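You operate a simulated robot arm through the tools that you are given. There is no shell and no other tool. Be economical: measure what you need, move in short steps, check, and stop when the job is done.

The job below is to be done with a simulated robot arm. You get a single attempt, and the scene is never put back.

TASK
Pressure-test the red valve to about the test card's figure, then let the pressure off.
Fine: release knob shut, pump up, shut the teal cock and watch it stand four seconds; end with cock and release open, needle at zero. The bonnet nuts stay tight.

The check looks at the end state, three seconds after you hand in, the way a careful person would. Anything else that was tipped, shoved, dropped, spilled or broken makes it a failure.

THE ROBOT
A 7-joint arm with a two-finger parallel gripper, fixed in place. Base frame: the origin is at the foot of the arm, x ahead of it, y to its left, z up; the work surface is at about z = 27. Units: mm, degrees, N and s.
With the tool pointing down near the work surface it reaches from about 220 to 620 mm from the base axis. Its first joint turns from -66.0 to 66.0 degrees. Payload 2.6 kg.
Tool frame: the origin (TCP) lies between the finger pads and is the grasp point; the fingertips stand 30 mm ahead of it; z points along the fingers, y is the line along which they close. Largest opening 94 mm; finger width 28, thickness 10; the body of the gripper, 50 by 96 mm, starts 55 mm behind the TCP.
Orientation is that of the tool frame in the base frame, as a unit quaternion [w, x, y, z]. With the fingers straight down and closing along the base's y, the tool's x points along the base's -x, its y along +y and its z along -z.

THE INTERFACE
- The arm moves only by the tool send_rows. Its argument "commands" is a list of rows, each a list of 7 numbers: the opening, from 0 (shut) to 1 (fully open), then the shift along the tool's x, y, z in cm, then the turn, a rotation vector about the tool's x, y, z in degrees. In form: [[grip, dx, dy, dz, rx, ry, rz], ...]. A call has 1 to 20 rows; each row is the pose to reach, as a shift and turn from the pose commanded when the call began, along the tool's axes at that moment. Each row takes 0.2 s and may step no farther than 50 mm and 8.6 degrees from the row before; otherwise, or with a gripper value out of range, the whole call is refused. A pose out of reach is approached as far as the arm can. The call stops where the force on the tool passes 40 N (or 10 N more than at its start, if that is more) or the arm is blocked; 0.2 s more then pass. Each finger travels about 72 mm/s and halts on what it meets, pressing with about 33 N; the grip force reading is that of the motor and also rises with nothing between the fingers. The clock runs only during rows and for 0.2 s after the last one: add rows that repeat a pose to give the fingers time. It gives the time, the measured TCP pose, the force on the tool (base axes), the opening and the grip force at its end, in the units of the frame above (readings bear some noise).
- Cameras (640 x 400 px; columns grow to the right, rows downward): "scene" is fixed at [25.6, 418.3, 583.5]; the picture's right is [-0.86, -0.51, 0.00], its down [-0.20, 0.34, -0.92] and it looks along [0.47, -0.79, -0.39] (base axes); focal length 352 px, centre (320, 200). "wrist" rides on the gripper at [-37, 0, -58] in the tool frame; the picture's right is [0.00, -1.00, 0.00], its down [0.97, 0.00, -0.24] and it looks along [0.24, 0.00, 0.97] (tool axes); focal length 218 px, centre (320, 200). There is no depth. A picture from a camera that has moved, and an enlarged one, comes with that camera's place and axes in the base frame and with its lens.
- capture(camera): a new picture of that camera. No time passes.
- enlarge(camera, box): a new picture of the part [left, top, right, bottom] of that camera's present view, enlarged. No time passes.
- close_job(): hands the job in; it is judged then, once.

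Go step by step. Nothing tells you positions but the pictures and the camera data: compare them with the known pose of the tool, close in by small moves and look again before you grip or let go. The budget is 120 turns and 84 pictures, counting those below and the enlarged ones. Unless the task says otherwise, let go and move clear before handing in, and close with one line.

The tools are called after "Emit:" as name(argument=value, ...) on one line, values as JSON. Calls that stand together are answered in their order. send_rows: Moves the arm, as the interface text tells. Its arguments: {"type":"object","properties":{"commands":{"type":"array","items":{"type":"array","items":{"type":"number"}}}},"required":["commands"]} The other tools are called the same way: capture (camera) takes a picture; enlarge (camera, box) takes an enlarged picture of a part of a camera's view; close_job () hands the job in.

At the start:

```text
time: 0.0
eef_pos: [294.1, -33.9, 471.6]
tool_rot: [0.001, 0.0, 1.0, 0.0]
force: [0.1, 0.2, 0.6]
finger_gap: 94.1
grasp_force: 0.1
```

scene: 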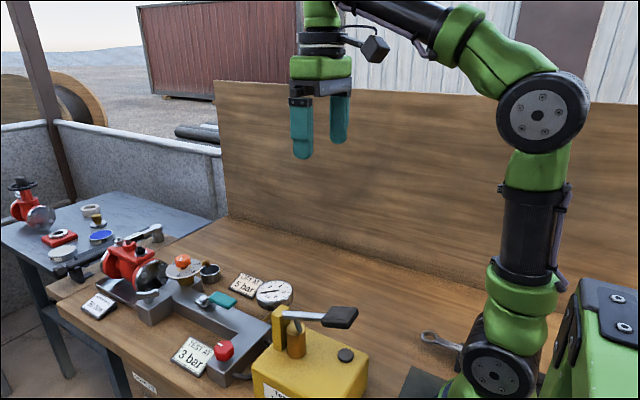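
wrist: 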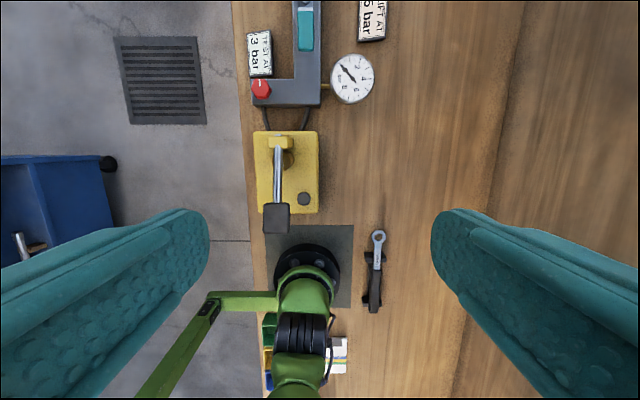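

I see the test rig with a red valve, gauge, teal cock, red release knob and yellow hand pump. I'll look at the details first.

Emit:
enlarge(camera="scene", box=[60, 220, 240, 390])

Emit:
enlarge(camera="scene", box=[180, 250, 370, 400])

Emit:
enlarge(camera="wrist", box=[220, 0, 420, 125])

```text
2.35 times, centred on (150, 305) of scene
camera zoom: at [25.6, 418.3, 583.5], right [-0.86, -0.51, 0.0], down [-0.2, 0.34, -0.92], along [0.47, -0.79, -0.39], focal length 829 px, centre (720, -47)
```

zoom: 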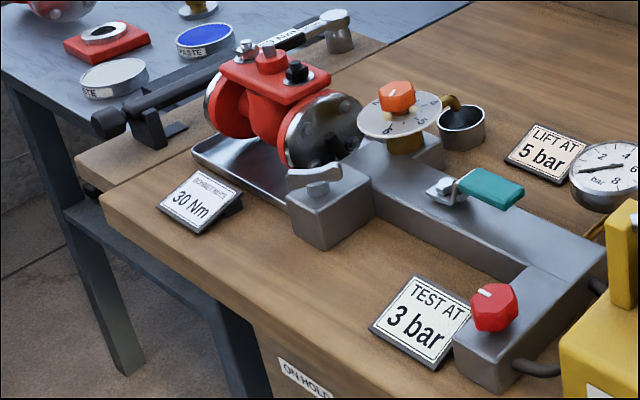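

```text
2.67 times, centred on (275, 325) of scene
camera zoom: at [25.6, 418.3, 583.5], right [-0.86, -0.51, 0.0], down [-0.2, 0.34, -0.92], along [0.47, -0.79, -0.39], focal length 939 px, centre (440, -133)
```

zoom: 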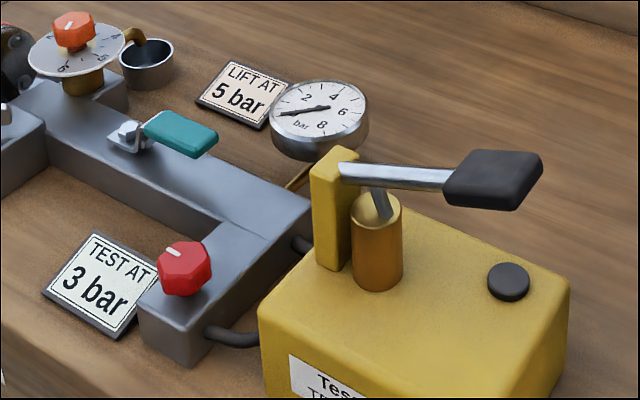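

```text
3.20 times, centred on (320, 62) of wrist
camera zoom: at [330.3, -33.2, 528.8], right [0.0, -1.0, 0.0], down [-0.97, 0.0, 0.24], along [-0.24, 0.0, -0.97], focal length 698 px, centre (320, 640)
```

zoom: 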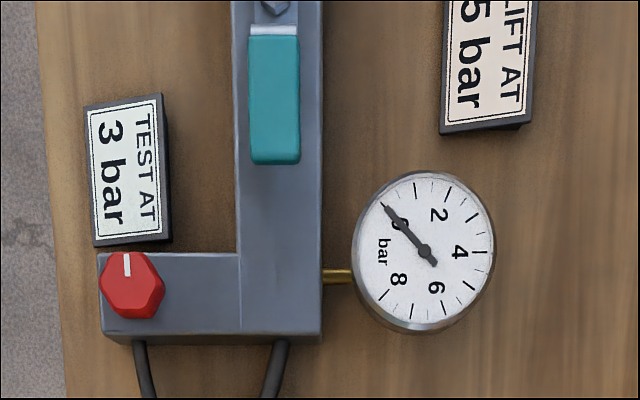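

The release knob is near (437, 81, 62) and the pump grip near (220, 36, 200). I'll move above the manifold for a closer look.

Emit:
send_rows(commands=[[1, -2.4, 1.35, 2.7, 0, 0, 0], [1, -4.8, 2.7, 5.4, 0, 0, 0], [1, -7.2, 4.05, 8.1, 0, 0, 0], [1, -9.6, 5.4, 10.8, 0, 0, 0], [1, -12, 6.75, 13.5, 0, 0, 0], [1, -14.3, 8.1, 16.2, 0, 0, 0], [1, -16.6, 9.4, 19.1, 0, 0, 0]])

Emit:
capture(camera="wrist")

```text
time: 1.6
eef_pos: [459.7, 59.1, 281.5]
tool_rot: [0.002, 0.0, 1.0, 0.0]
force: [-0.2, 0.6, -0.5]
finger_gap: 94.1
grasp_force: 0.0
```

```text
78 pictures are left
camera wrist: at [496.8, 60.7, 338.9], right [0.0, -1.0, 0.0], down [-0.97, 0.0, 0.24], along [-0.24, 0.0, -0.97], focal length 218 px, centre (320, 200)
```

wrist: 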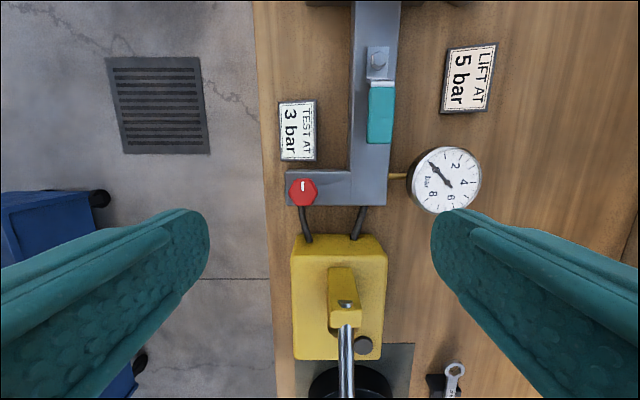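

Emit:
enlarge(camera="wrist", box=[270, 140, 350, 220])

Emit:
enlarge(camera="wrist", box=[260, 20, 500, 230])

```text
5.00 times, centred on (310, 180) of wrist
camera zoom: at [496.8, 60.7, 338.9], right [0.0, -1.0, 0.0], down [-0.97, 0.0, 0.24], along [-0.24, 0.0, -0.97], focal length 1091 px, centre (370, 300)
```

zoom: 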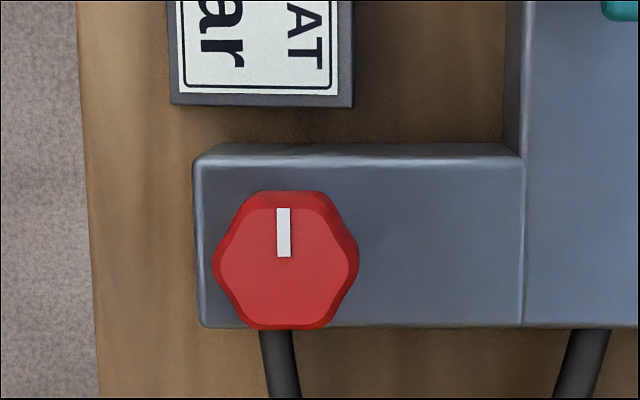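

```text
1.90 times, centred on (380, 125) of wrist
camera zoom: at [496.8, 60.7, 338.9], right [0.0, -1.0, 0.0], down [-0.97, 0.0, 0.24], along [-0.24, 0.0, -0.97], focal length 416 px, centre (206, 343)
```

zoom: 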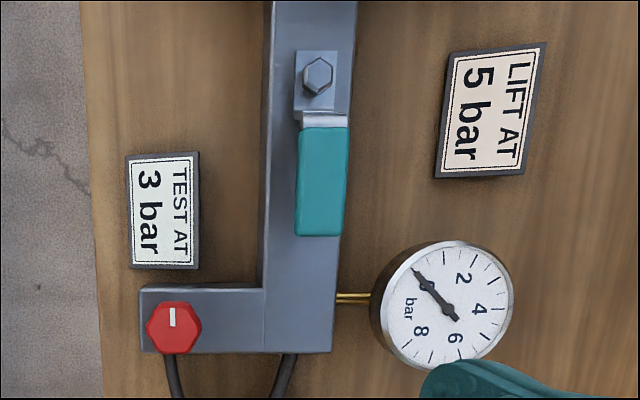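

The knob top is near (438.5, 81.5, 70), with its hex flats 30° off the y axis. I'll yaw -30°, half close the fingers and come down above it.

Emit:
send_rows(commands=[[0.65, 0.5, 0.5, 3, 0, 0, -7.5], [0.65, 1, 1, 7, 0, 0, -15], [0.65, 1.5, 1.5, 11, 0, 0, -22.5], [0.65, 2.12, 2.24, 15, 0, 0, -30], [0.65, 2.12, 2.24, 16.15, 0, 0, -30]])

Emit:
capture(camera="wrist")

Emit:
enlarge(camera="scene", box=[160, 260, 320, 400])

```text
time: 2.8
eef_pos: [440.4, 82.4, 119.1]
tool_rot: [0.002, -0.26, 0.966, 0.0]
force: [0.1, 0.4, -0.1]
finger_gap: 61.4
grasp_force: 0.1
```

```text
75 pictures are left
camera wrist: at [471.0, 101.5, 176.1], right [0.5, -0.87, 0.0], down [-0.84, -0.49, 0.24], along [-0.2, -0.12, -0.97], focal length 218 px, centre (320, 200)
```

wrist: 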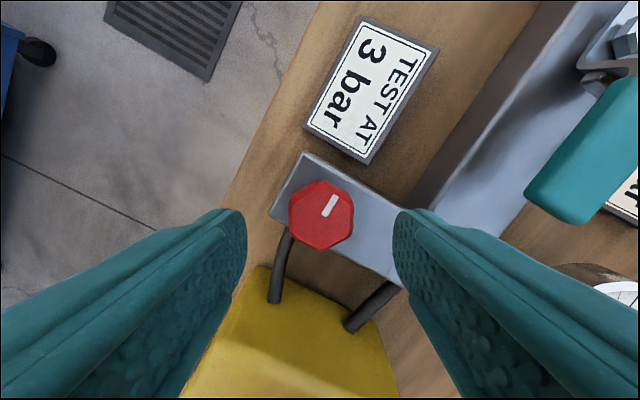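

```text
2.86 times, centred on (240, 330) of scene
camera zoom: at [25.6, 418.3, 583.5], right [-0.86, -0.51, 0.0], down [-0.2, 0.34, -0.92], along [0.47, -0.79, -0.39], focal length 1006 px, centre (549, -171)
```

zoom: 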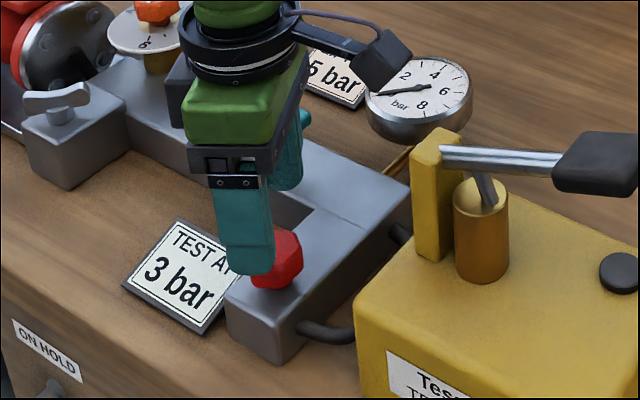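

The knob sits well centred between the fingers. I'll descend and grip it.

Emit:
send_rows(commands=[[0.65, -0.1, 0, 1.5, 0, 0, 0], [0.65, -0.1, 0, 2.6, 0, 0, 0], [0.65, -0.1, 0, 3.2, 0, 0, 0], [0.3, -0.1, 0, 3.2, 0, 0, 0], [0.25, -0.1, 0, 3.2, 0, 0, 0], [0.25, -0.1, 0, 3.2, 0, 0, 0]])

Emit:
enlarge(camera="scene", box=[160, 260, 320, 400])

```text
time: 4.2
eef_pos: [440.5, 83.5, 86.2]
tool_rot: [0.002, -0.259, 0.966, -0.001]
force: [7.0, -4.4, -5.7]
finger_gap: 39.9
grasp_force: 45.4
```

```text
2.86 times, centred on (240, 330) of scene
camera zoom: at [25.7, 418.3, 583.5], right [-0.86, -0.51, 0.0], down [-0.2, 0.34, -0.92], along [0.47, -0.79, -0.39], focal length 1006 px, centre (549, -171)
```

zoom: 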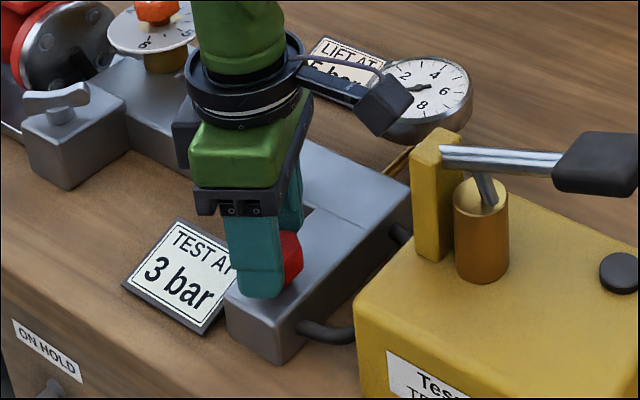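

The knob is gripped. I'll turn it clockwise in small steps.

Emit:
send_rows(commands=[[0.2, 0, 0, 0, 0, 0, 6], [0.2, 0, 0, 0, 0, 0, 12], [0.2, 0, 0, 0, 0, 0, 18], [0.2, 0, 0, 0, 0, 0, 24], [0.2, 0, 0, 0, 0, 0, 30], [0.2, 0, 0, 0, 0, 0, 36]])

Emit:
capture(camera="wrist")

```text
time: 5.6
eef_pos: [440.8, 81.4, 85.0]
tool_rot: [0.002, 0.053, 0.999, -0.001]
force: [17.1, -15.8, -15.8]
finger_gap: 40.0
grasp_force: 45.1
```

```text
72 pictures are left
camera wrist: at [476.7, 78.5, 144.4], right [-0.11, -0.99, 0.0], down [-0.97, 0.11, 0.24], along [-0.24, 0.02, -0.97], focal length 218 px, centre (320, 200)
```

wrist: 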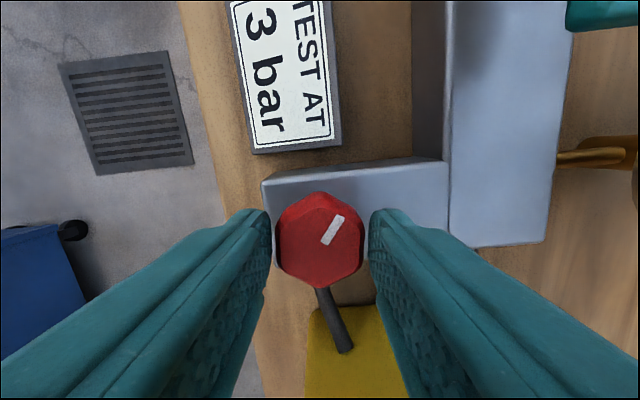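

The knob follows clockwise. I'll keep turning it.

Emit:
send_rows(commands=[[0.2, 0, 0, -0.05, 0, 0, 6], [0.2, 0, 0, -0.1, 0, 0, 12], [0.2, 0, 0, -0.1, 0, 0, 18], [0.2, 0, 0, -0.1, 0, 0, 24], [0.2, 0, 0, -0.1, 0, 0, 30], [0.2, 0, 0, -0.1, 0, 0, 36], [0.2, 0, 0, -0.1, 0, 0, 42], [0.2, 0, 0, -0.1, 0, 0, 48], [0.2, 0, 0, -0.1, 0, 0, 54]])

Emit:
capture(camera="wrist")

```text
time: 6.5
eef_pos: [440.1, 82.5, 85.8]
tool_rot: [0.002, 0.218, 0.976, -0.002]
force: [1.4, -2.2, -2.0]
finger_gap: 40.2
grasp_force: 44.8
stopped in row 4: the force on the tool passed its limit (the readings are from after the stop); the commanded pose is now the measured one
```

```text
71 pictures are left
camera wrist: at [473.3, 66.6, 144.5], right [-0.43, -0.91, 0.0], down [-0.88, 0.41, 0.24], along [-0.21, 0.1, -0.97], focal length 218 px, centre (320, 200)
```

wrist: 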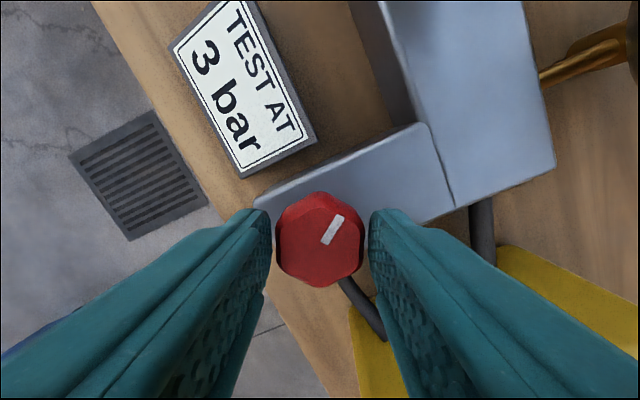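

The turn is at about 55° and the stop came from side load, which has now been reset. I'll continue.

Emit:
send_rows(commands=[[0.2, 0, 0, 0, 0, 0, 5], [0.2, 0, 0, 0, 0, 0, 10], [0.2, 0, 0, 0, 0, 0, 15], [0.2, 0, 0, 0, 0, 0, 20], [0.2, 0, 0, 0, 0, 0, 25], [0.2, 0, 0, 0, 0, 0, 30], [0.2, 0, 0, 0, 0, 0, 35]])

Emit:
capture(camera="wrist")

```text
time: 8.1
eef_pos: [441.4, 81.3, 86.6]
tool_rot: [0.003, 0.503, 0.865, -0.002]
force: [2.2, -0.3, -4.7]
finger_gap: 39.8
grasp_force: 44.6
```

```text
70 pictures are left
camera wrist: at [457.9, 50.1, 144.6], right [-0.87, -0.5, 0.0], down [-0.48, 0.84, 0.24], along [-0.12, 0.2, -0.97], focal length 218 px, centre (320, 200)
```

wrist: 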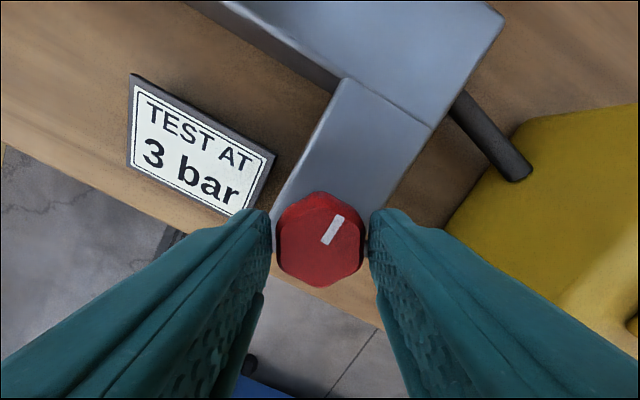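

It has turned 90° with little resistance and has no stop yet. I'll carry on a bit.

Emit:
send_rows(commands=[[0.2, 0, 0, 0, 0, 0, 5], [0.2, 0, 0, 0, 0, 0, 10], [0.2, 0, 0, 0, 0, 0, 15], [0.2, 0, 0, 0, 0, 0, 20], [0.2, 0, 0, 0, 0, 0, 25], [0.2, 0, 0, 0, 0, 0, 30]])

Emit:
capture(camera="wrist")

```text
time: 9.5
eef_pos: [439.8, 81.6, 86.6]
tool_rot: [0.002, 0.71, 0.704, -0.001]
force: [-7.6, -3.7, 2.3]
finger_gap: 37.7
grasp_force: 44.8
```

```text
69 pictures are left
camera wrist: at [439.2, 45.2, 144.5], right [-1.0, 0.01, 0.0], down [0.01, 0.97, 0.24], along [0.0, 0.24, -0.97], focal length 218 px, centre (320, 200)
```

wrist: 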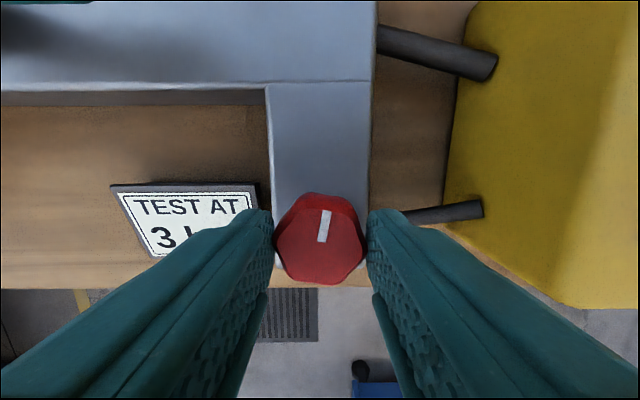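

The grip slipped at the end while the mark stayed at 90°, so the knob is against its shut stop. I'll release it slightly and rise.

Emit:
send_rows(commands=[[0.5, 0, 0, 0, 0, 0, 0], [0.5, 0, 0, -1, 0, 0, 0], [0.5, 0, 0, -4, 0, 0, 0], [0.5, 0, 0, -8, 0, 0, 0], [0.5, 0, 0, -12, 0, 0, 0], [0.3, 0, 0, -16, 0, 0, 0]])

Emit:
capture(camera="wrist")

Emit:
enlarge(camera="scene", box=[160, 260, 380, 400])

```text
time: 10.9
eef_pos: [440.0, 83.2, 246.7]
tool_rot: [0.002, 0.709, 0.705, 0.0]
force: [0.5, 0.2, 0.9]
finger_gap: 28.4
grasp_force: 0.1
```

```text
68 pictures are left
camera wrist: at [438.9, 46.2, 305.2], right [-1.0, 0.0, 0.0], down [0.0, 0.97, 0.24], along [0.0, 0.24, -0.97], focal length 218 px, centre (320, 200)
```

wrist: 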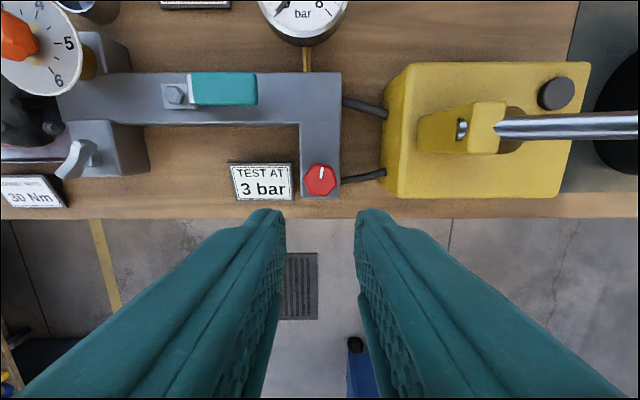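

```text
2.86 times, centred on (270, 330) of scene
camera zoom: at [25.6, 418.3, 583.5], right [-0.86, -0.51, 0.0], down [-0.2, 0.34, -0.92], along [0.47, -0.79, -0.39], focal length 1006 px, centre (463, -171)
```

zoom: 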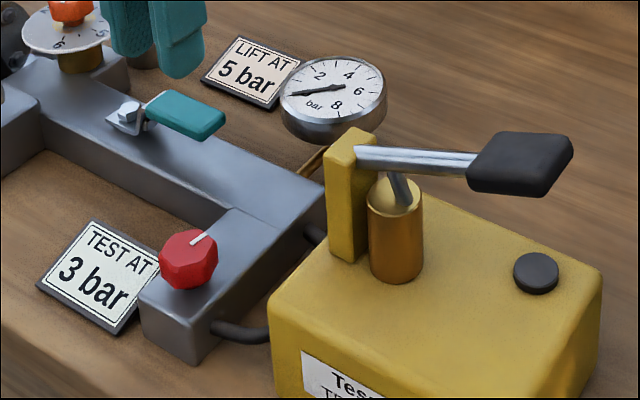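

The release knob is shut. Next I'll turn the gripper back and move above the pump grip, which I take to be near (220, 36, 205).

Emit:
send_rows(commands=[[0.65, 0, 0, -3, 0, 0, -8], [0.65, 0, 0, -6, 0, 0, -16], [0.65, -1, -2, -7.3, 0, 0, -24], [0.65, -2, -4, -7.3, 0, 0, -32], [0.65, -3, -7, -7.3, 0, 0, -40], [0.65, -4, -10, -7.3, 0, 0, -48], [0.65, -4.7, -13, -7.3, 0, 0, -56], [0.65, -4.7, -15, -7.3, 0, 0, -64], [0.65, -4.7, -17, -7.3, 0, 0, -72], [0.65, -4.7, -19, -7.3, 0, 0, -80], [0.65, -4.7, -20.5, -7.3, 0, 0, -88], [0.65, -4.7, -20.5, -7.3, 0, 0, -90]])

Emit:
capture(camera="wrist")

Emit:
capture(camera="scene")

```text
time: 13.5
eef_pos: [235.1, 37.2, 318.3]
tool_rot: [0.002, 0.0, 1.0, -0.001]
force: [-0.8, 0.3, -0.7]
finger_gap: 60.9
grasp_force: 0.1
```

```text
66 pictures are left
camera wrist: at [270.5, 36.9, 376.8], right [0.0, -1.0, 0.0], down [-0.97, 0.0, 0.24], along [-0.24, 0.0, -0.97], focal length 218 px, centre (320, 200)
```

wrist: 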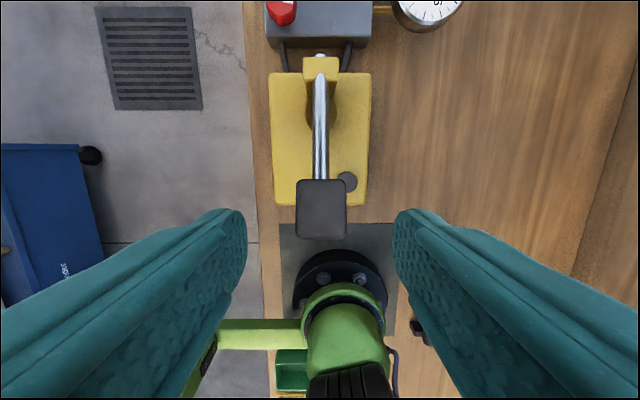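

```text
65 pictures are left
```

scene: 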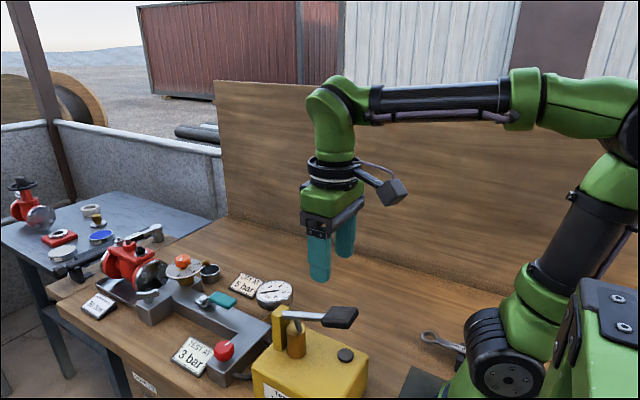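

The grip is centred under the fingers at about (223, 36.5, 207). I'll descend straddling it and close.

Emit:
send_rows(commands=[[0.65, 0.4, -0.1, 4, 0, 0, 0], [0.65, 0.7, -0.1, 8, 0, 0, 0], [0.65, 0.7, -0.1, 9.5, 0, 0, 0], [0.65, 0.7, -0.1, 11, 0, 0, 0]])

Emit:
capture(camera="wrist")

Emit:
enlarge(camera="scene", box=[240, 240, 400, 400])

```text
time: 14.5
eef_pos: [227.1, 35.8, 209.4]
tool_rot: [0.002, 0.001, 1.0, -0.001]
force: [0.0, -0.1, -0.7]
finger_gap: 61.3
grasp_force: 0.0
```

```text
64 pictures are left
camera wrist: at [263.9, 35.3, 266.5], right [0.0, -1.0, 0.0], down [-0.97, 0.0, 0.24], along [-0.24, 0.0, -0.97], focal length 218 px, centre (320, 200)
```

wrist: 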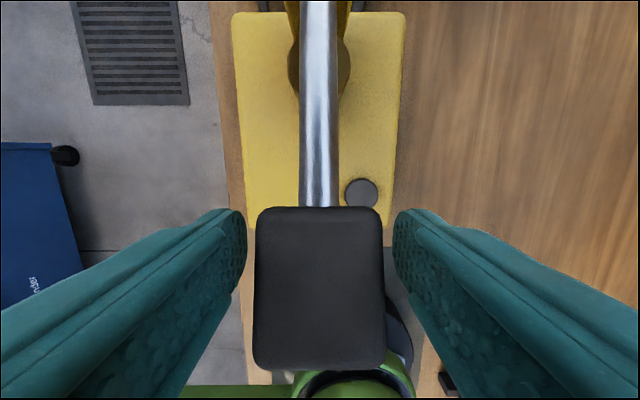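

```text
2.50 times, centred on (320, 320) of scene
camera zoom: at [25.6, 418.3, 583.5], right [-0.86, -0.51, 0.0], down [-0.2, 0.34, -0.92], along [0.47, -0.79, -0.39], focal length 881 px, centre (320, -100)
```

zoom: 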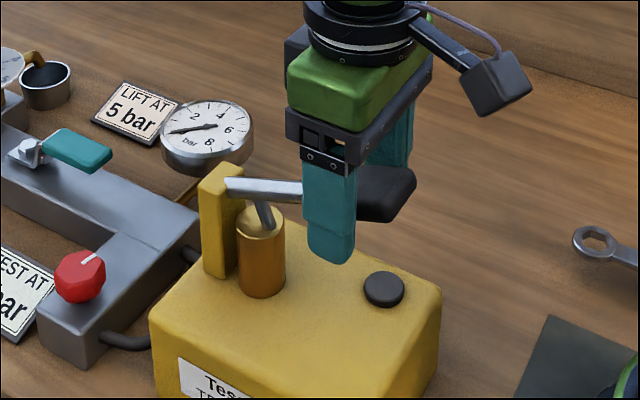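

The fingers straddle the grip well. I'll close on it and make a slow first down stroke, watching the gauge.

Emit:
send_rows(commands=[[0.35, 0, 0, 0, 0, 0, 0], [0.35, 0, 0, 0, 0, 0, 0], [0.35, 0.1, 0, 0.7, 0, 0, 0], [0.35, 0.25, 0, 1.4, 0, 0, 0], [0.35, 0.35, 0, 2.1, 0, 0, 0], [0.35, 0.4, 0, 2.8, 0, 0, 0]])

Emit:
enlarge(camera="scene", box=[240, 240, 400, 400])

```text
time: 15.3
eef_pos: [226.1, 34.6, 201.9]
tool_rot: [0.0, 0.003, 1.0, 0.0]
force: [-4.6, -0.8, 2.8]
finger_gap: 46.4
grasp_force: 45.3
stopped in row 4: the force on the tool passed its limit (the readings are from after the stop); the commanded pose is now the measured one
```

```text
2.50 times, centred on (320, 320) of scene
camera zoom: at [25.6, 418.3, 583.5], right [-0.86, -0.51, 0.0], down [-0.2, 0.34, -0.92], along [0.47, -0.79, -0.39], focal length 881 px, centre (320, -100)
```

zoom: 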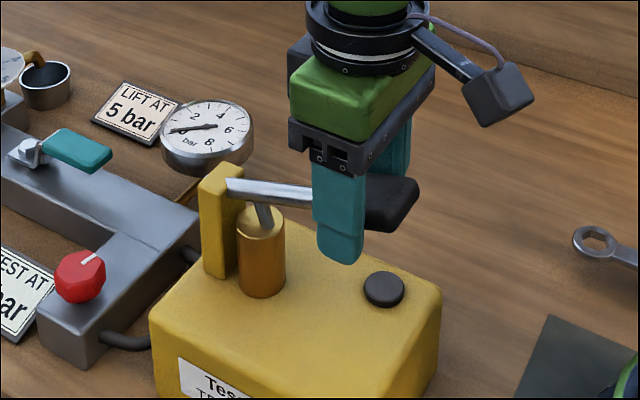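

The lever moved about 7 mm before the load tripped the limit. I'll follow the arc with tilt and go slower.

Emit:
send_rows(commands=[[0.35, 0.08, 0, 0.4, 0, -2, 0], [0.35, 0.15, 0, 0.8, 0, -4, 0], [0.35, 0.21, 0, 1.2, 0, -6, 0], [0.35, 0.25, 0, 1.6, 0, -8, 0], [0.35, 0.28, 0, 2.0, 0, -10, 0], [0.35, 0.3, 0, 2.4, 0, -12, 0], [0.35, 0.3, 0, 2.8, 0, -14, 0], [0.35, 0.28, 0, 3.2, 0, -16, 0]])

Emit:
enlarge(camera="scene", box=[240, 240, 400, 400])

```text
time: 16.0
eef_pos: [222.9, 33.9, 194.7]
tool_rot: [0.032, 0.003, 0.999, -0.002]
force: [-3.4, -1.4, 2.8]
finger_gap: 46.0
grasp_force: 45.0
stopped in row 3: the force on the tool passed its limit (the readings are from after the stop); the commanded pose is now the measured one
```

```text
2.50 times, centred on (320, 320) of scene
camera zoom: at [25.7, 418.3, 583.5], right [-0.86, -0.51, 0.0], down [-0.2, 0.34, -0.92], along [0.47, -0.79, -0.39], focal length 881 px, centre (320, -100)
```

zoom: 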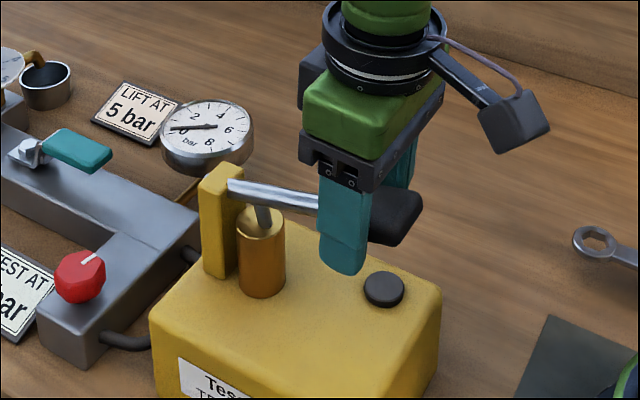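

The needle has stirred slightly. I'll check the force during a slower push.

Emit:
send_rows(commands=[[0.35, 0.03, 0, 0.2, 0, -1, 0], [0.35, 0.06, 0, 0.4, 0, -2, 0], [0.35, 0.08, 0, 0.6, 0, -3, 0]])

```text
time: 16.8
eef_pos: [220.5, 35.6, 187.7]
tool_rot: [0.055, 0.003, 0.998, -0.001]
force: [-30.7, -3.1, 19.1]
finger_gap: 46.0
grasp_force: 44.7
```

The side load shows the grip wants to go further toward -x. I'll correct for that and continue the arc.

Emit:
send_rows(commands=[[0.35, 0.2, 0, 0.1, 0, 0, 0], [0.35, 0.3, 0, 0.4, 0, -2, 0], [0.35, 0.4, 0, 0.7, 0, -4, 0], [0.35, 0.45, 0, 1.0, 0, -6, 0]])

Emit:
enlarge(camera="scene", box=[240, 240, 400, 400])

```text
time: 17.8
eef_pos: [218.0, 35.7, 176.9]
tool_rot: [0.108, 0.005, 0.994, -0.002]
force: [0.0, -1.6, -8.5]
finger_gap: 45.9
grasp_force: 44.8
```

```text
2.50 times, centred on (320, 320) of scene
camera zoom: at [25.7, 418.3, 583.5], right [-0.86, -0.51, 0.0], down [-0.2, 0.34, -0.92], along [0.47, -0.79, -0.39], focal length 881 px, centre (320, -100)
```

zoom: 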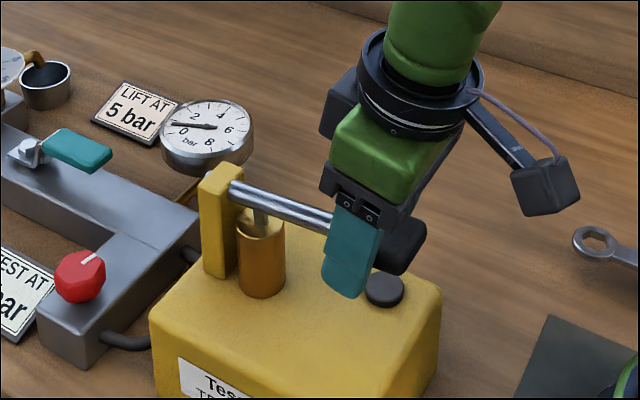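

Pressure is rising and the loads are near zero. I'll continue down the arc.

Emit:
send_rows(commands=[[0.35, 0.16, 0, 0.48, 0, -2.5, 0], [0.35, 0.31, 0, 0.97, 0, -5, 0], [0.35, 0.43, 0, 1.47, 0, -7.5, 0], [0.35, 0.53, 0, 1.97, 0, -10, 0]])

Emit:
enlarge(camera="scene", box=[240, 240, 400, 400])

```text
time: 18.2
eef_pos: [216.9, 34.4, 174.0]
tool_rot: [0.124, 0.004, 0.992, -0.002]
force: [-3.8, -1.3, 3.4]
finger_gap: 45.8
grasp_force: 45.2
out of reach, approached as far as the arm can: row 1, 2
stopped in row 2: the force on the tool passed its limit (the readings are from after the stop); the commanded pose is now the measured one
```

```text
2.50 times, centred on (320, 320) of scene
camera zoom: at [25.6, 418.3, 583.5], right [-0.86, -0.51, 0.0], down [-0.2, 0.34, -0.92], along [0.47, -0.79, -0.39], focal length 881 px, centre (320, -100)
```

zoom: 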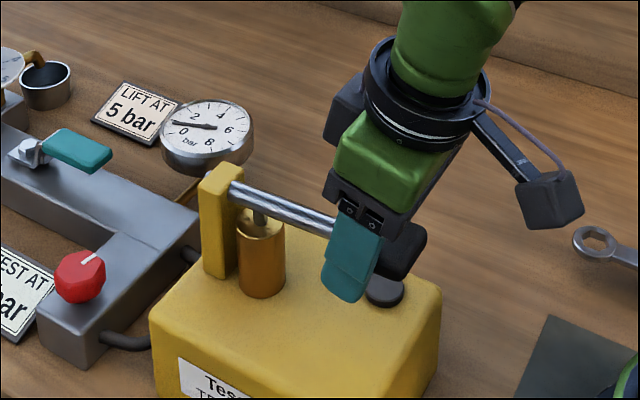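

The tilt hit the reach limit. I'll open the fingers a little to see whether the lever springs back, and read the gauge.

Emit:
send_rows(commands=[[0.65, 0, 0, 0, 0, 0, 0], [0.65, 0, 0, 0, 0, 0, 0], [0.65, 0, 0, 0, 0, 0, 0]])

Emit:
enlarge(camera="scene", box=[240, 240, 400, 400])

Emit:
enlarge(camera="scene", box=[250, 270, 300, 310])

```text
time: 19.0
eef_pos: [218.8, 35.4, 174.0]
tool_rot: [0.125, 0.004, 0.992, -0.003]
force: [0.3, 0.6, 0.0]
finger_gap: 60.9
grasp_force: 0.1
```

```text
2.50 times, centred on (320, 320) of scene
camera zoom: at [25.6, 418.3, 583.5], right [-0.86, -0.51, 0.0], down [-0.2, 0.34, -0.92], along [0.47, -0.79, -0.39], focal length 881 px, centre (320, -100)
```

zoom: 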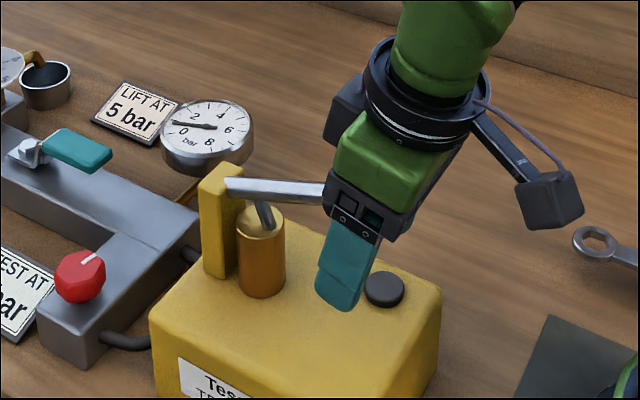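

```text
10.00 times, centred on (275, 290) of scene
camera zoom: at [25.6, 418.3, 583.5], right [-0.86, -0.51, 0.0], down [-0.2, 0.34, -0.92], along [0.47, -0.79, -0.39], focal length 3523 px, centre (770, -700)
```

zoom: 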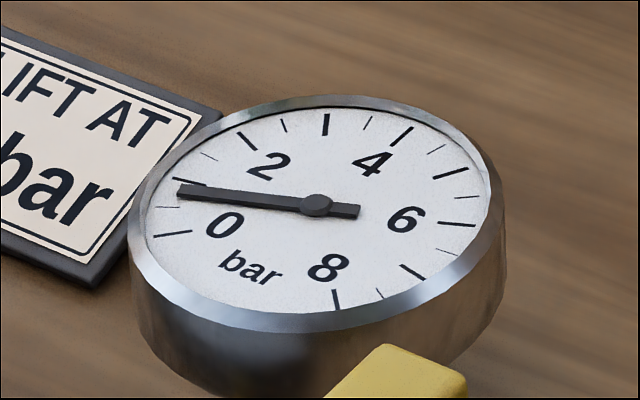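

The lever is sprung and rose by itself, and the gauge holds about 0.8 bar. I'll now pump by pushing down with closed fingers, so I'll rise and straighten first.

Emit:
send_rows(commands=[[0.65, -0.5, 0, -1.94, 0, 7, 0], [0.65, -1.0, 0, -3.88, 0, 14.3, 0], [0.65, -2.12, 0, -8.33, 0, 14.3, 0], [0.2, -2.4, 0, -9.3, 0, 14.3, 0], [0, -2.4, 0, -9.3, 0, 14.3, 0], [0, -2.4, 0, -9.3, 0, 14.3, 0]])

Emit:
enlarge(camera="scene", box=[240, 240, 400, 400])

Emit:
capture(camera="wrist")

```text
time: 20.4
eef_pos: [218.8, 34.1, 269.8]
tool_rot: [0.0, 0.004, 1.0, -0.001]
force: [-0.5, -0.1, 0.2]
finger_gap: 0.2
grasp_force: 32.3
```

```text
2.50 times, centred on (320, 320) of scene
camera zoom: at [25.6, 418.3, 583.5], right [-0.86, -0.51, 0.0], down [-0.2, 0.34, -0.92], along [0.47, -0.79, -0.39], focal length 881 px, centre (320, -100)
```

zoom: 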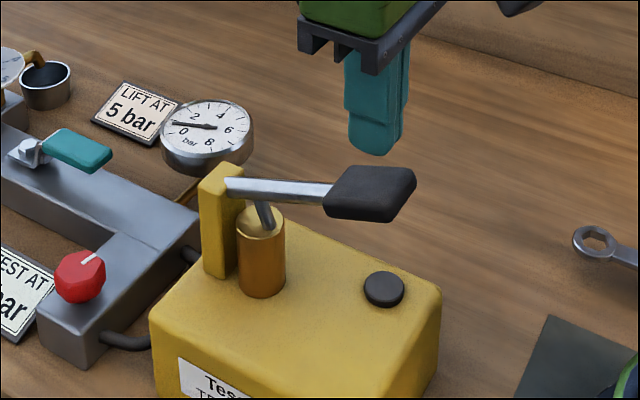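

```text
55 pictures are left
camera wrist: at [254.8, 35.3, 327.7], right [-0.01, -1.0, 0.0], down [-0.97, 0.01, 0.24], along [-0.24, 0.0, -0.97], focal length 218 px, centre (320, 200)
```

wrist: 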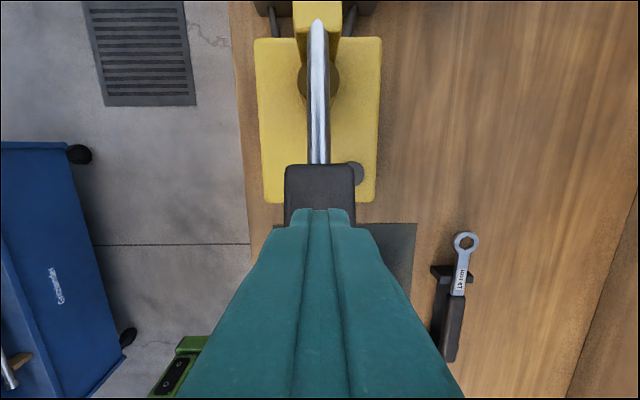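

The lever is back up with the fingertips above it. I'll do a slow pushing stroke.

Emit:
send_rows(commands=[[0, 0, 0, 1.5, 0, 0, 0], [0, 0, 0, 2.2, 0, 0, 0], [0, 0, 0, 2.6, 0, 0, 0], [0, 0, 0, 3.0, 0, 0, 0], [0, 0, 0, 3.4, 0, 0, 0], [0, 0, 0, 3.8, 0, 0, 0], [0, 0, 0, 4.2, 0, 0, 0], [0, 0, 0, 4.6, 0, 0, 0], [0, 0, 0, 5.0, 0, 0, 0], [0, 0, 0, 5.4, 0, 0, 0]])

Emit:
enlarge(camera="scene", box=[240, 240, 400, 400])

```text
time: 22.6
eef_pos: [217.4, 35.0, 215.6]
tool_rot: [-0.001, 0.005, 1.0, -0.001]
force: [0.9, 0.7, 1.1]
finger_gap: 0.0
grasp_force: 32.6
```

```text
2.50 times, centred on (320, 320) of scene
camera zoom: at [25.6, 418.3, 583.5], right [-0.86, -0.51, 0.0], down [-0.2, 0.34, -0.92], along [0.47, -0.79, -0.39], focal length 881 px, centre (320, -100)
```

zoom: 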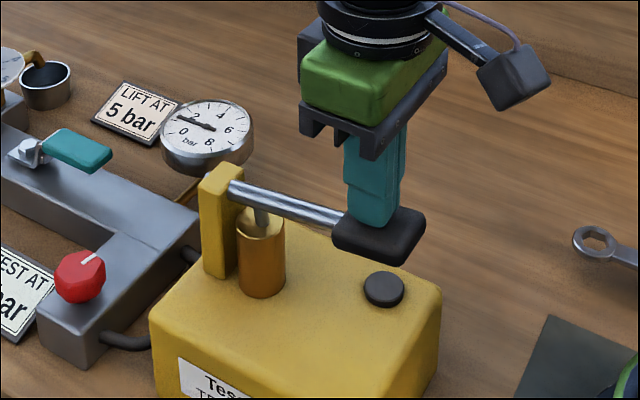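

Pushing works with almost no load and the needle is rising. I'll continue this stroke a bit.

Emit:
send_rows(commands=[[0, 0, 0, 0.5, 0, 0, 0], [0, 0, 0, 1.0, 0, 0, 0], [0, 0, 0, 1.5, 0, 0, 0]])

Emit:
enlarge(camera="scene", box=[250, 270, 300, 310])

```text
time: 23.4
eef_pos: [219.9, 35.0, 201.0]
tool_rot: [0.001, 0.005, 1.0, -0.002]
force: [-1.0, 0.0, 0.6]
finger_gap: 0.1
grasp_force: 32.4
```

```text
10.00 times, centred on (275, 290) of scene
camera zoom: at [25.6, 418.3, 583.5], right [-0.86, -0.51, 0.0], down [-0.2, 0.34, -0.92], along [0.47, -0.79, -0.39], focal length 3523 px, centre (770, -700)
```

zoom: 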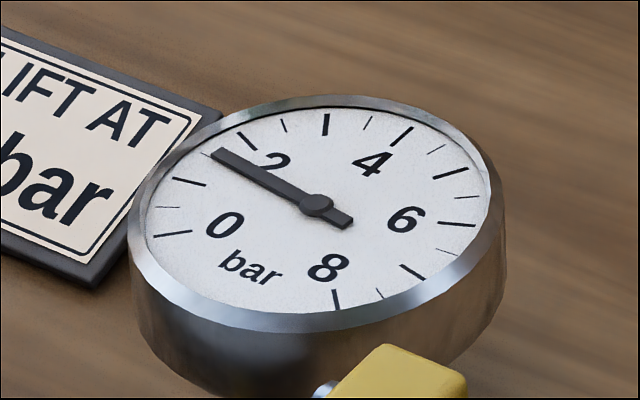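

The gauge reads about 1.55 bar after this stroke. I'll make another full stroke.

Emit:
send_rows(commands=[[0, 0, 0, -2, 0, 0, 0], [0, 0, 0, -4, 0, 0, 0], [0, 0, 0, -5.5, 0, 0, 0], [0, 0, 0, -5.5, 0, 0, 0], [0, 0, 0, -4.5, 0, 0, 0], [0, 0, 0, -4, 0, 0, 0], [0, 0, 0, -3.5, 0, 0, 0], [0, 0, 0, -3, 0, 0, 0], [0, 0, 0, -2.5, 0, 0, 0], [0, 0, 0, -2, 0, 0, 0], [0, 0, 0, -1.5, 0, 0, 0], [0, 0, 0, -1, 0, 0, 0], [0, 0, 0, -0.5, 0, 0, 0], [0, 0, 0, 0, 0, 0, 0]])

Emit:
enlarge(camera="scene", box=[250, 270, 300, 310])

```text
time: 26.4
eef_pos: [218.2, 35.5, 202.3]
tool_rot: [0.001, 0.005, 1.0, -0.001]
force: [-1.7, -0.2, 1.1]
finger_gap: 0.0
grasp_force: 32.8
```

```text
10.00 times, centred on (275, 290) of scene
camera zoom: at [25.6, 418.3, 583.5], right [-0.86, -0.51, 0.0], down [-0.2, 0.34, -0.92], along [0.47, -0.79, -0.39], focal length 3523 px, centre (770, -700)
```

zoom: 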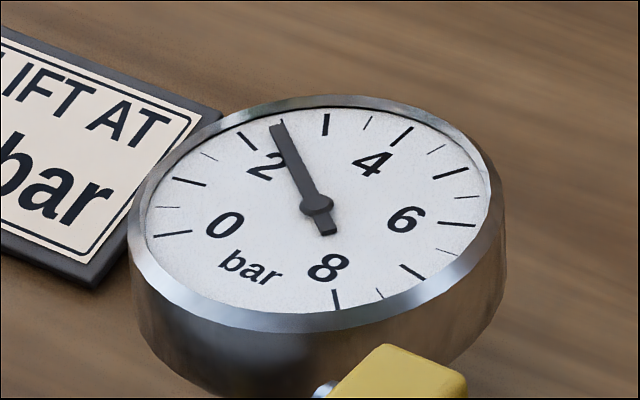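

About 2.45 bar now. A partial stroke comes next.

Emit:
send_rows(commands=[[0, 0, 0, -2, 0, 0, 0], [0, 0, 0, -4, 0, 0, 0], [0, 0, 0, -5.5, 0, 0, 0], [0, 0, 0, -5.5, 0, 0, 0], [0, 0, 0, -4.5, 0, 0, 0], [0, 0, 0, -4, 0, 0, 0], [0, 0, 0, -3.5, 0, 0, 0], [0, 0, 0, -3, 0, 0, 0], [0, 0, 0, -2.5, 0, 0, 0], [0, 0, 0, -2.2, 0, 0, 0]])

Emit:
enlarge(camera="scene", box=[250, 270, 300, 310])

```text
time: 28.6
eef_pos: [218.1, 34.1, 223.4]
tool_rot: [0.0, 0.006, 1.0, -0.001]
force: [-0.6, 0.0, 1.8]
finger_gap: 0.0
grasp_force: 33.3
```

```text
10.00 times, centred on (275, 290) of scene
camera zoom: at [25.6, 418.3, 583.5], right [-0.86, -0.51, 0.0], down [-0.2, 0.34, -0.92], along [0.47, -0.79, -0.39], focal length 3523 px, centre (770, -700)
```

zoom: 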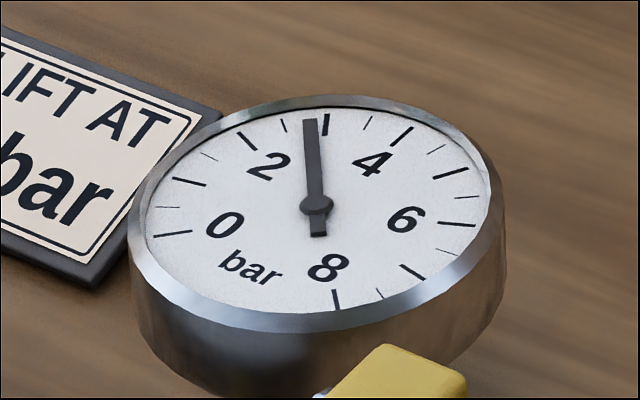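

About 2.8 bar; I'll push a few more millimetres.

Emit:
send_rows(commands=[[0, 0, 0, 0.4, 0, 0, 0], [0, 0, 0, 0.8, 0, 0, 0], [0, 0, 0, 0.8, 0, 0, 0]])

Emit:
enlarge(camera="scene", box=[250, 270, 300, 310])

```text
time: 29.4
eef_pos: [218.2, 35.2, 214.1]
tool_rot: [0.0, 0.006, 1.0, -0.002]
force: [-0.2, 0.0, 0.3]
finger_gap: 0.0
grasp_force: 33.2
```

```text
10.00 times, centred on (275, 290) of scene
camera zoom: at [25.6, 418.3, 583.5], right [-0.86, -0.51, 0.0], down [-0.2, 0.34, -0.92], along [0.47, -0.79, -0.39], focal length 3523 px, centre (770, -700)
```

zoom: 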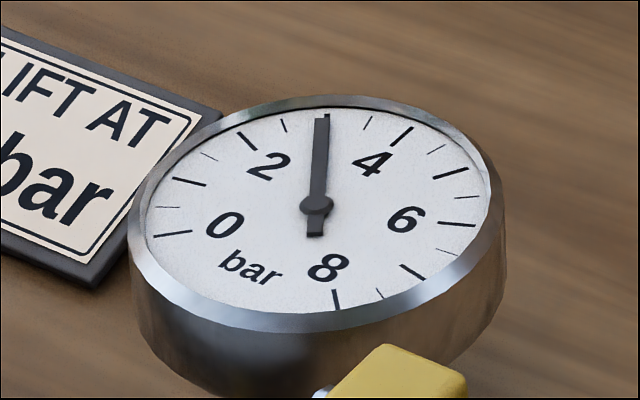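

About 2.97 bar. Now I'll lift off and travel over to the teal cock.

Emit:
send_rows(commands=[[0, 0, 0, -4, 0, 0, 0], [0, 0, 0, -8, 0, 0, 0], [0, -4, -0.5, -9, 0, 0, 0], [0, -8.5, -1, -9, 0, 0, 0], [0, -13, -2, -9, 0, 0, 0], [0, -17.5, -3, -9, 0, 0, 0], [0.2, -22, -4, -8, 0, 0, 0], [0.4, -26.5, -4.3, -6, 0, 0, 0], [0.4, -31, -4.3, -4, 0, 0, 0], [0.4, -31.2, -4.3, -1, 0, 0, 0]])

Emit:
capture(camera="wrist")

Emit:
enlarge(camera="scene", box=[160, 240, 320, 360])

```text
time: 31.6
eef_pos: [530.5, -10.4, 224.1]
tool_rot: [0.0, 0.005, 1.0, -0.002]
force: [-0.8, 0.0, 0.1]
finger_gap: 37.6
grasp_force: 0.2
```

```text
49 pictures are left
camera wrist: at [566.5, -10.5, 282.4], right [-0.01, -1.0, 0.0], down [-0.97, 0.01, 0.24], along [-0.24, 0.0, -0.97], focal length 218 px, centre (320, 200)
```

wrist: 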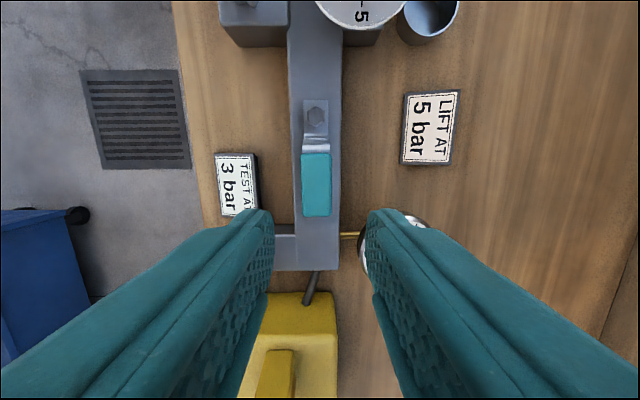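

```text
3.33 times, centred on (240, 300) of scene
camera zoom: at [25.7, 418.3, 583.5], right [-0.86, -0.51, 0.0], down [-0.2, 0.34, -0.92], along [0.47, -0.79, -0.39], focal length 1174 px, centre (587, -133)
```

zoom: 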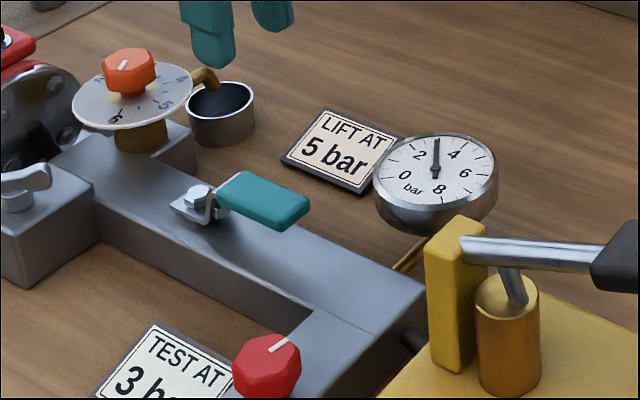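

The cock pivot is near (590, -7) and the teal handle spans x 497–560, about 29 mm wide. I'll lower the open fingers around its outer part.

Emit:
send_rows(commands=[[0.47, 0.8, 0.34, 4, 0, 0, 0], [0.47, 1.55, 0.34, 8, 0, 0, 0], [0.47, 1.55, 0.34, 11, 0, 0, 0], [0.47, 1.55, 0.34, 12.2, 0, 0, 0], [0.47, 1.55, 0.34, 13, 0, 0, 0]])

Emit:
capture(camera="wrist")

Emit:
enlarge(camera="scene", box=[160, 240, 320, 360])

```text
time: 32.8
eef_pos: [514.7, -6.9, 94.6]
tool_rot: [0.0, 0.006, 1.0, -0.002]
force: [0.8, 0.4, 0.5]
finger_gap: 44.3
grasp_force: 0.1
```

```text
47 pictures are left
camera wrist: at [550.5, -7.3, 153.0], right [-0.01, -1.0, 0.0], down [-0.97, 0.01, 0.24], along [-0.24, 0.0, -0.97], focal length 218 px, centre (320, 200)
```

wrist: 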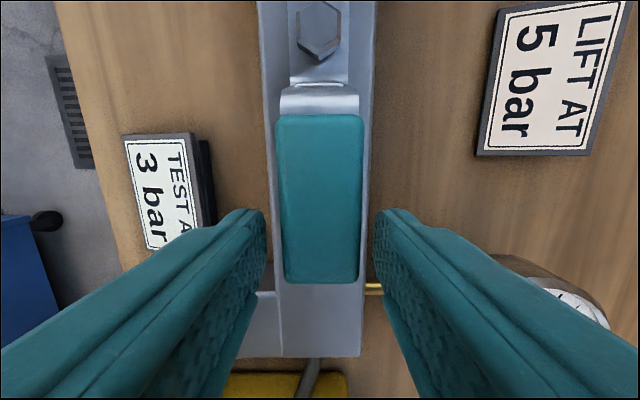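

```text
3.33 times, centred on (240, 300) of scene
camera zoom: at [25.6, 418.3, 583.5], right [-0.86, -0.51, 0.0], down [-0.2, 0.34, -0.92], along [0.47, -0.79, -0.39], focal length 1174 px, centre (587, -133)
```

zoom: 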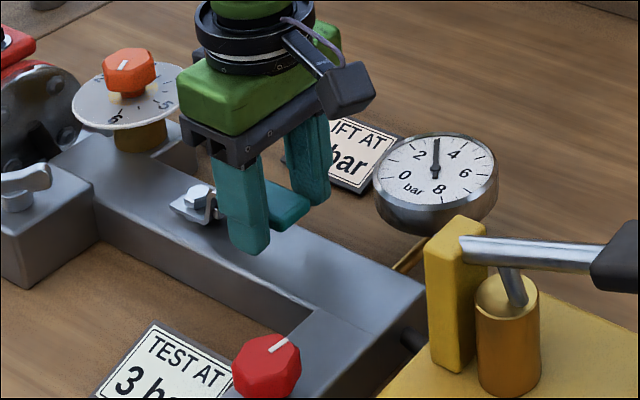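

The fingers straddle the handle. I'll start swinging it clockwise, which means toward +y.

Emit:
send_rows(commands=[[0.47, -0.07, 1.04, 0, 0, 0, 8], [0.47, -0.29, 2.07, 0, 0, 0, 16], [0.47, -0.65, 3.05, 0, 0, 0, 24]])

Emit:
capture(camera="wrist")

```text
time: 33.6
eef_pos: [520.4, 21.8, 94.5]
tool_rot: [0.001, 0.214, 0.977, -0.003]
force: [-0.4, -0.7, -0.7]
finger_gap: 44.6
grasp_force: 1.2
```

```text
45 pictures are left
camera wrist: at [554.2, 7.7, 153.2], right [-0.42, -0.91, 0.0], down [-0.88, 0.41, 0.24], along [-0.22, 0.1, -0.97], focal length 218 px, centre (320, 200)
```

wrist: 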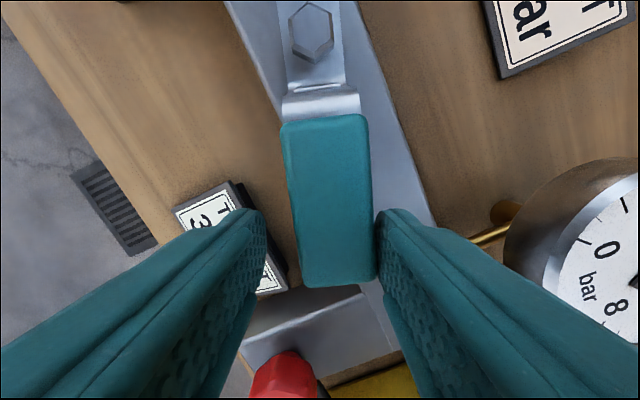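

The cock turns freely this way. I'll continue to the quarter turn.

Emit:
send_rows(commands=[[0.47, -0.07, 1.04, 0, 0, 0, 8], [0.47, -0.29, 2.07, 0, 0, 0, 16], [0.47, -0.65, 3.05, 0, 0, 0, 24], [0.47, -1.14, 3.97, 0, 0, 0, 32], [0.47, -1.75, 4.82, 0, 0, 0, 40], [0.47, -2.48, 5.57, 0, 0, 0, 48], [0.47, -3.31, 6.22, 0, 0, 0, 56], [0.47, -4.21, 6.74, 0, 0, 0, 64], [0.47, -4.93, 7.05, 0, 0, 0, 70]])

Emit:
capture(camera="wrist")

Emit:
enlarge(camera="scene", box=[120, 220, 320, 360])

```text
time: 35.6
eef_pos: [594.9, 67.3, 94.5]
tool_rot: [0.002, 0.736, 0.677, -0.002]
force: [-1.2, 0.6, -0.3]
finger_gap: 44.4
grasp_force: 0.8
```

```text
44 pictures are left
camera wrist: at [591.8, 30.1, 153.0], right [-1.0, 0.08, 0.0], down [0.08, 0.97, 0.24], along [0.02, 0.24, -0.97], focal length 218 px, centre (320, 200)
```

wrist: 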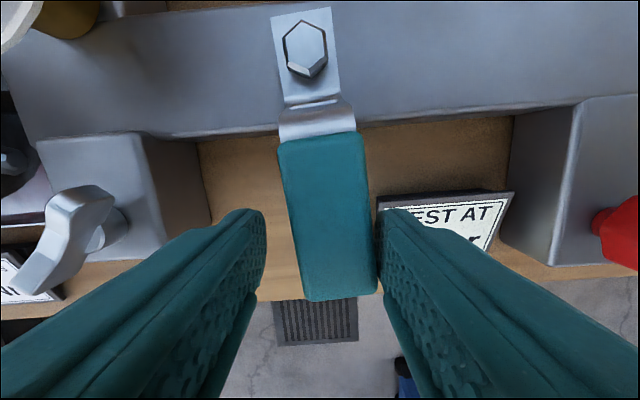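

```text
2.86 times, centred on (220, 290) of scene
camera zoom: at [25.6, 418.3, 583.5], right [-0.86, -0.51, 0.0], down [-0.2, 0.34, -0.92], along [0.47, -0.79, -0.39], focal length 1006 px, centre (606, -57)
```

zoom: 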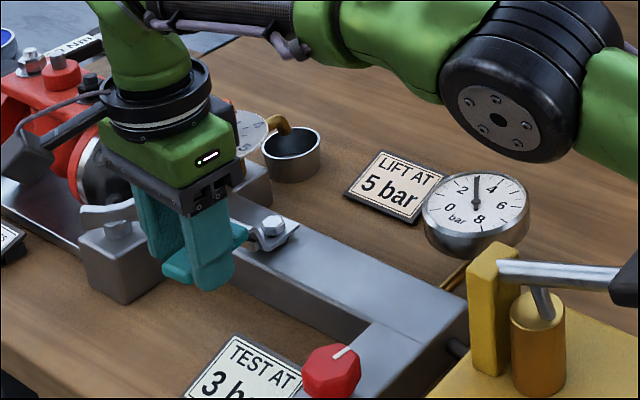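

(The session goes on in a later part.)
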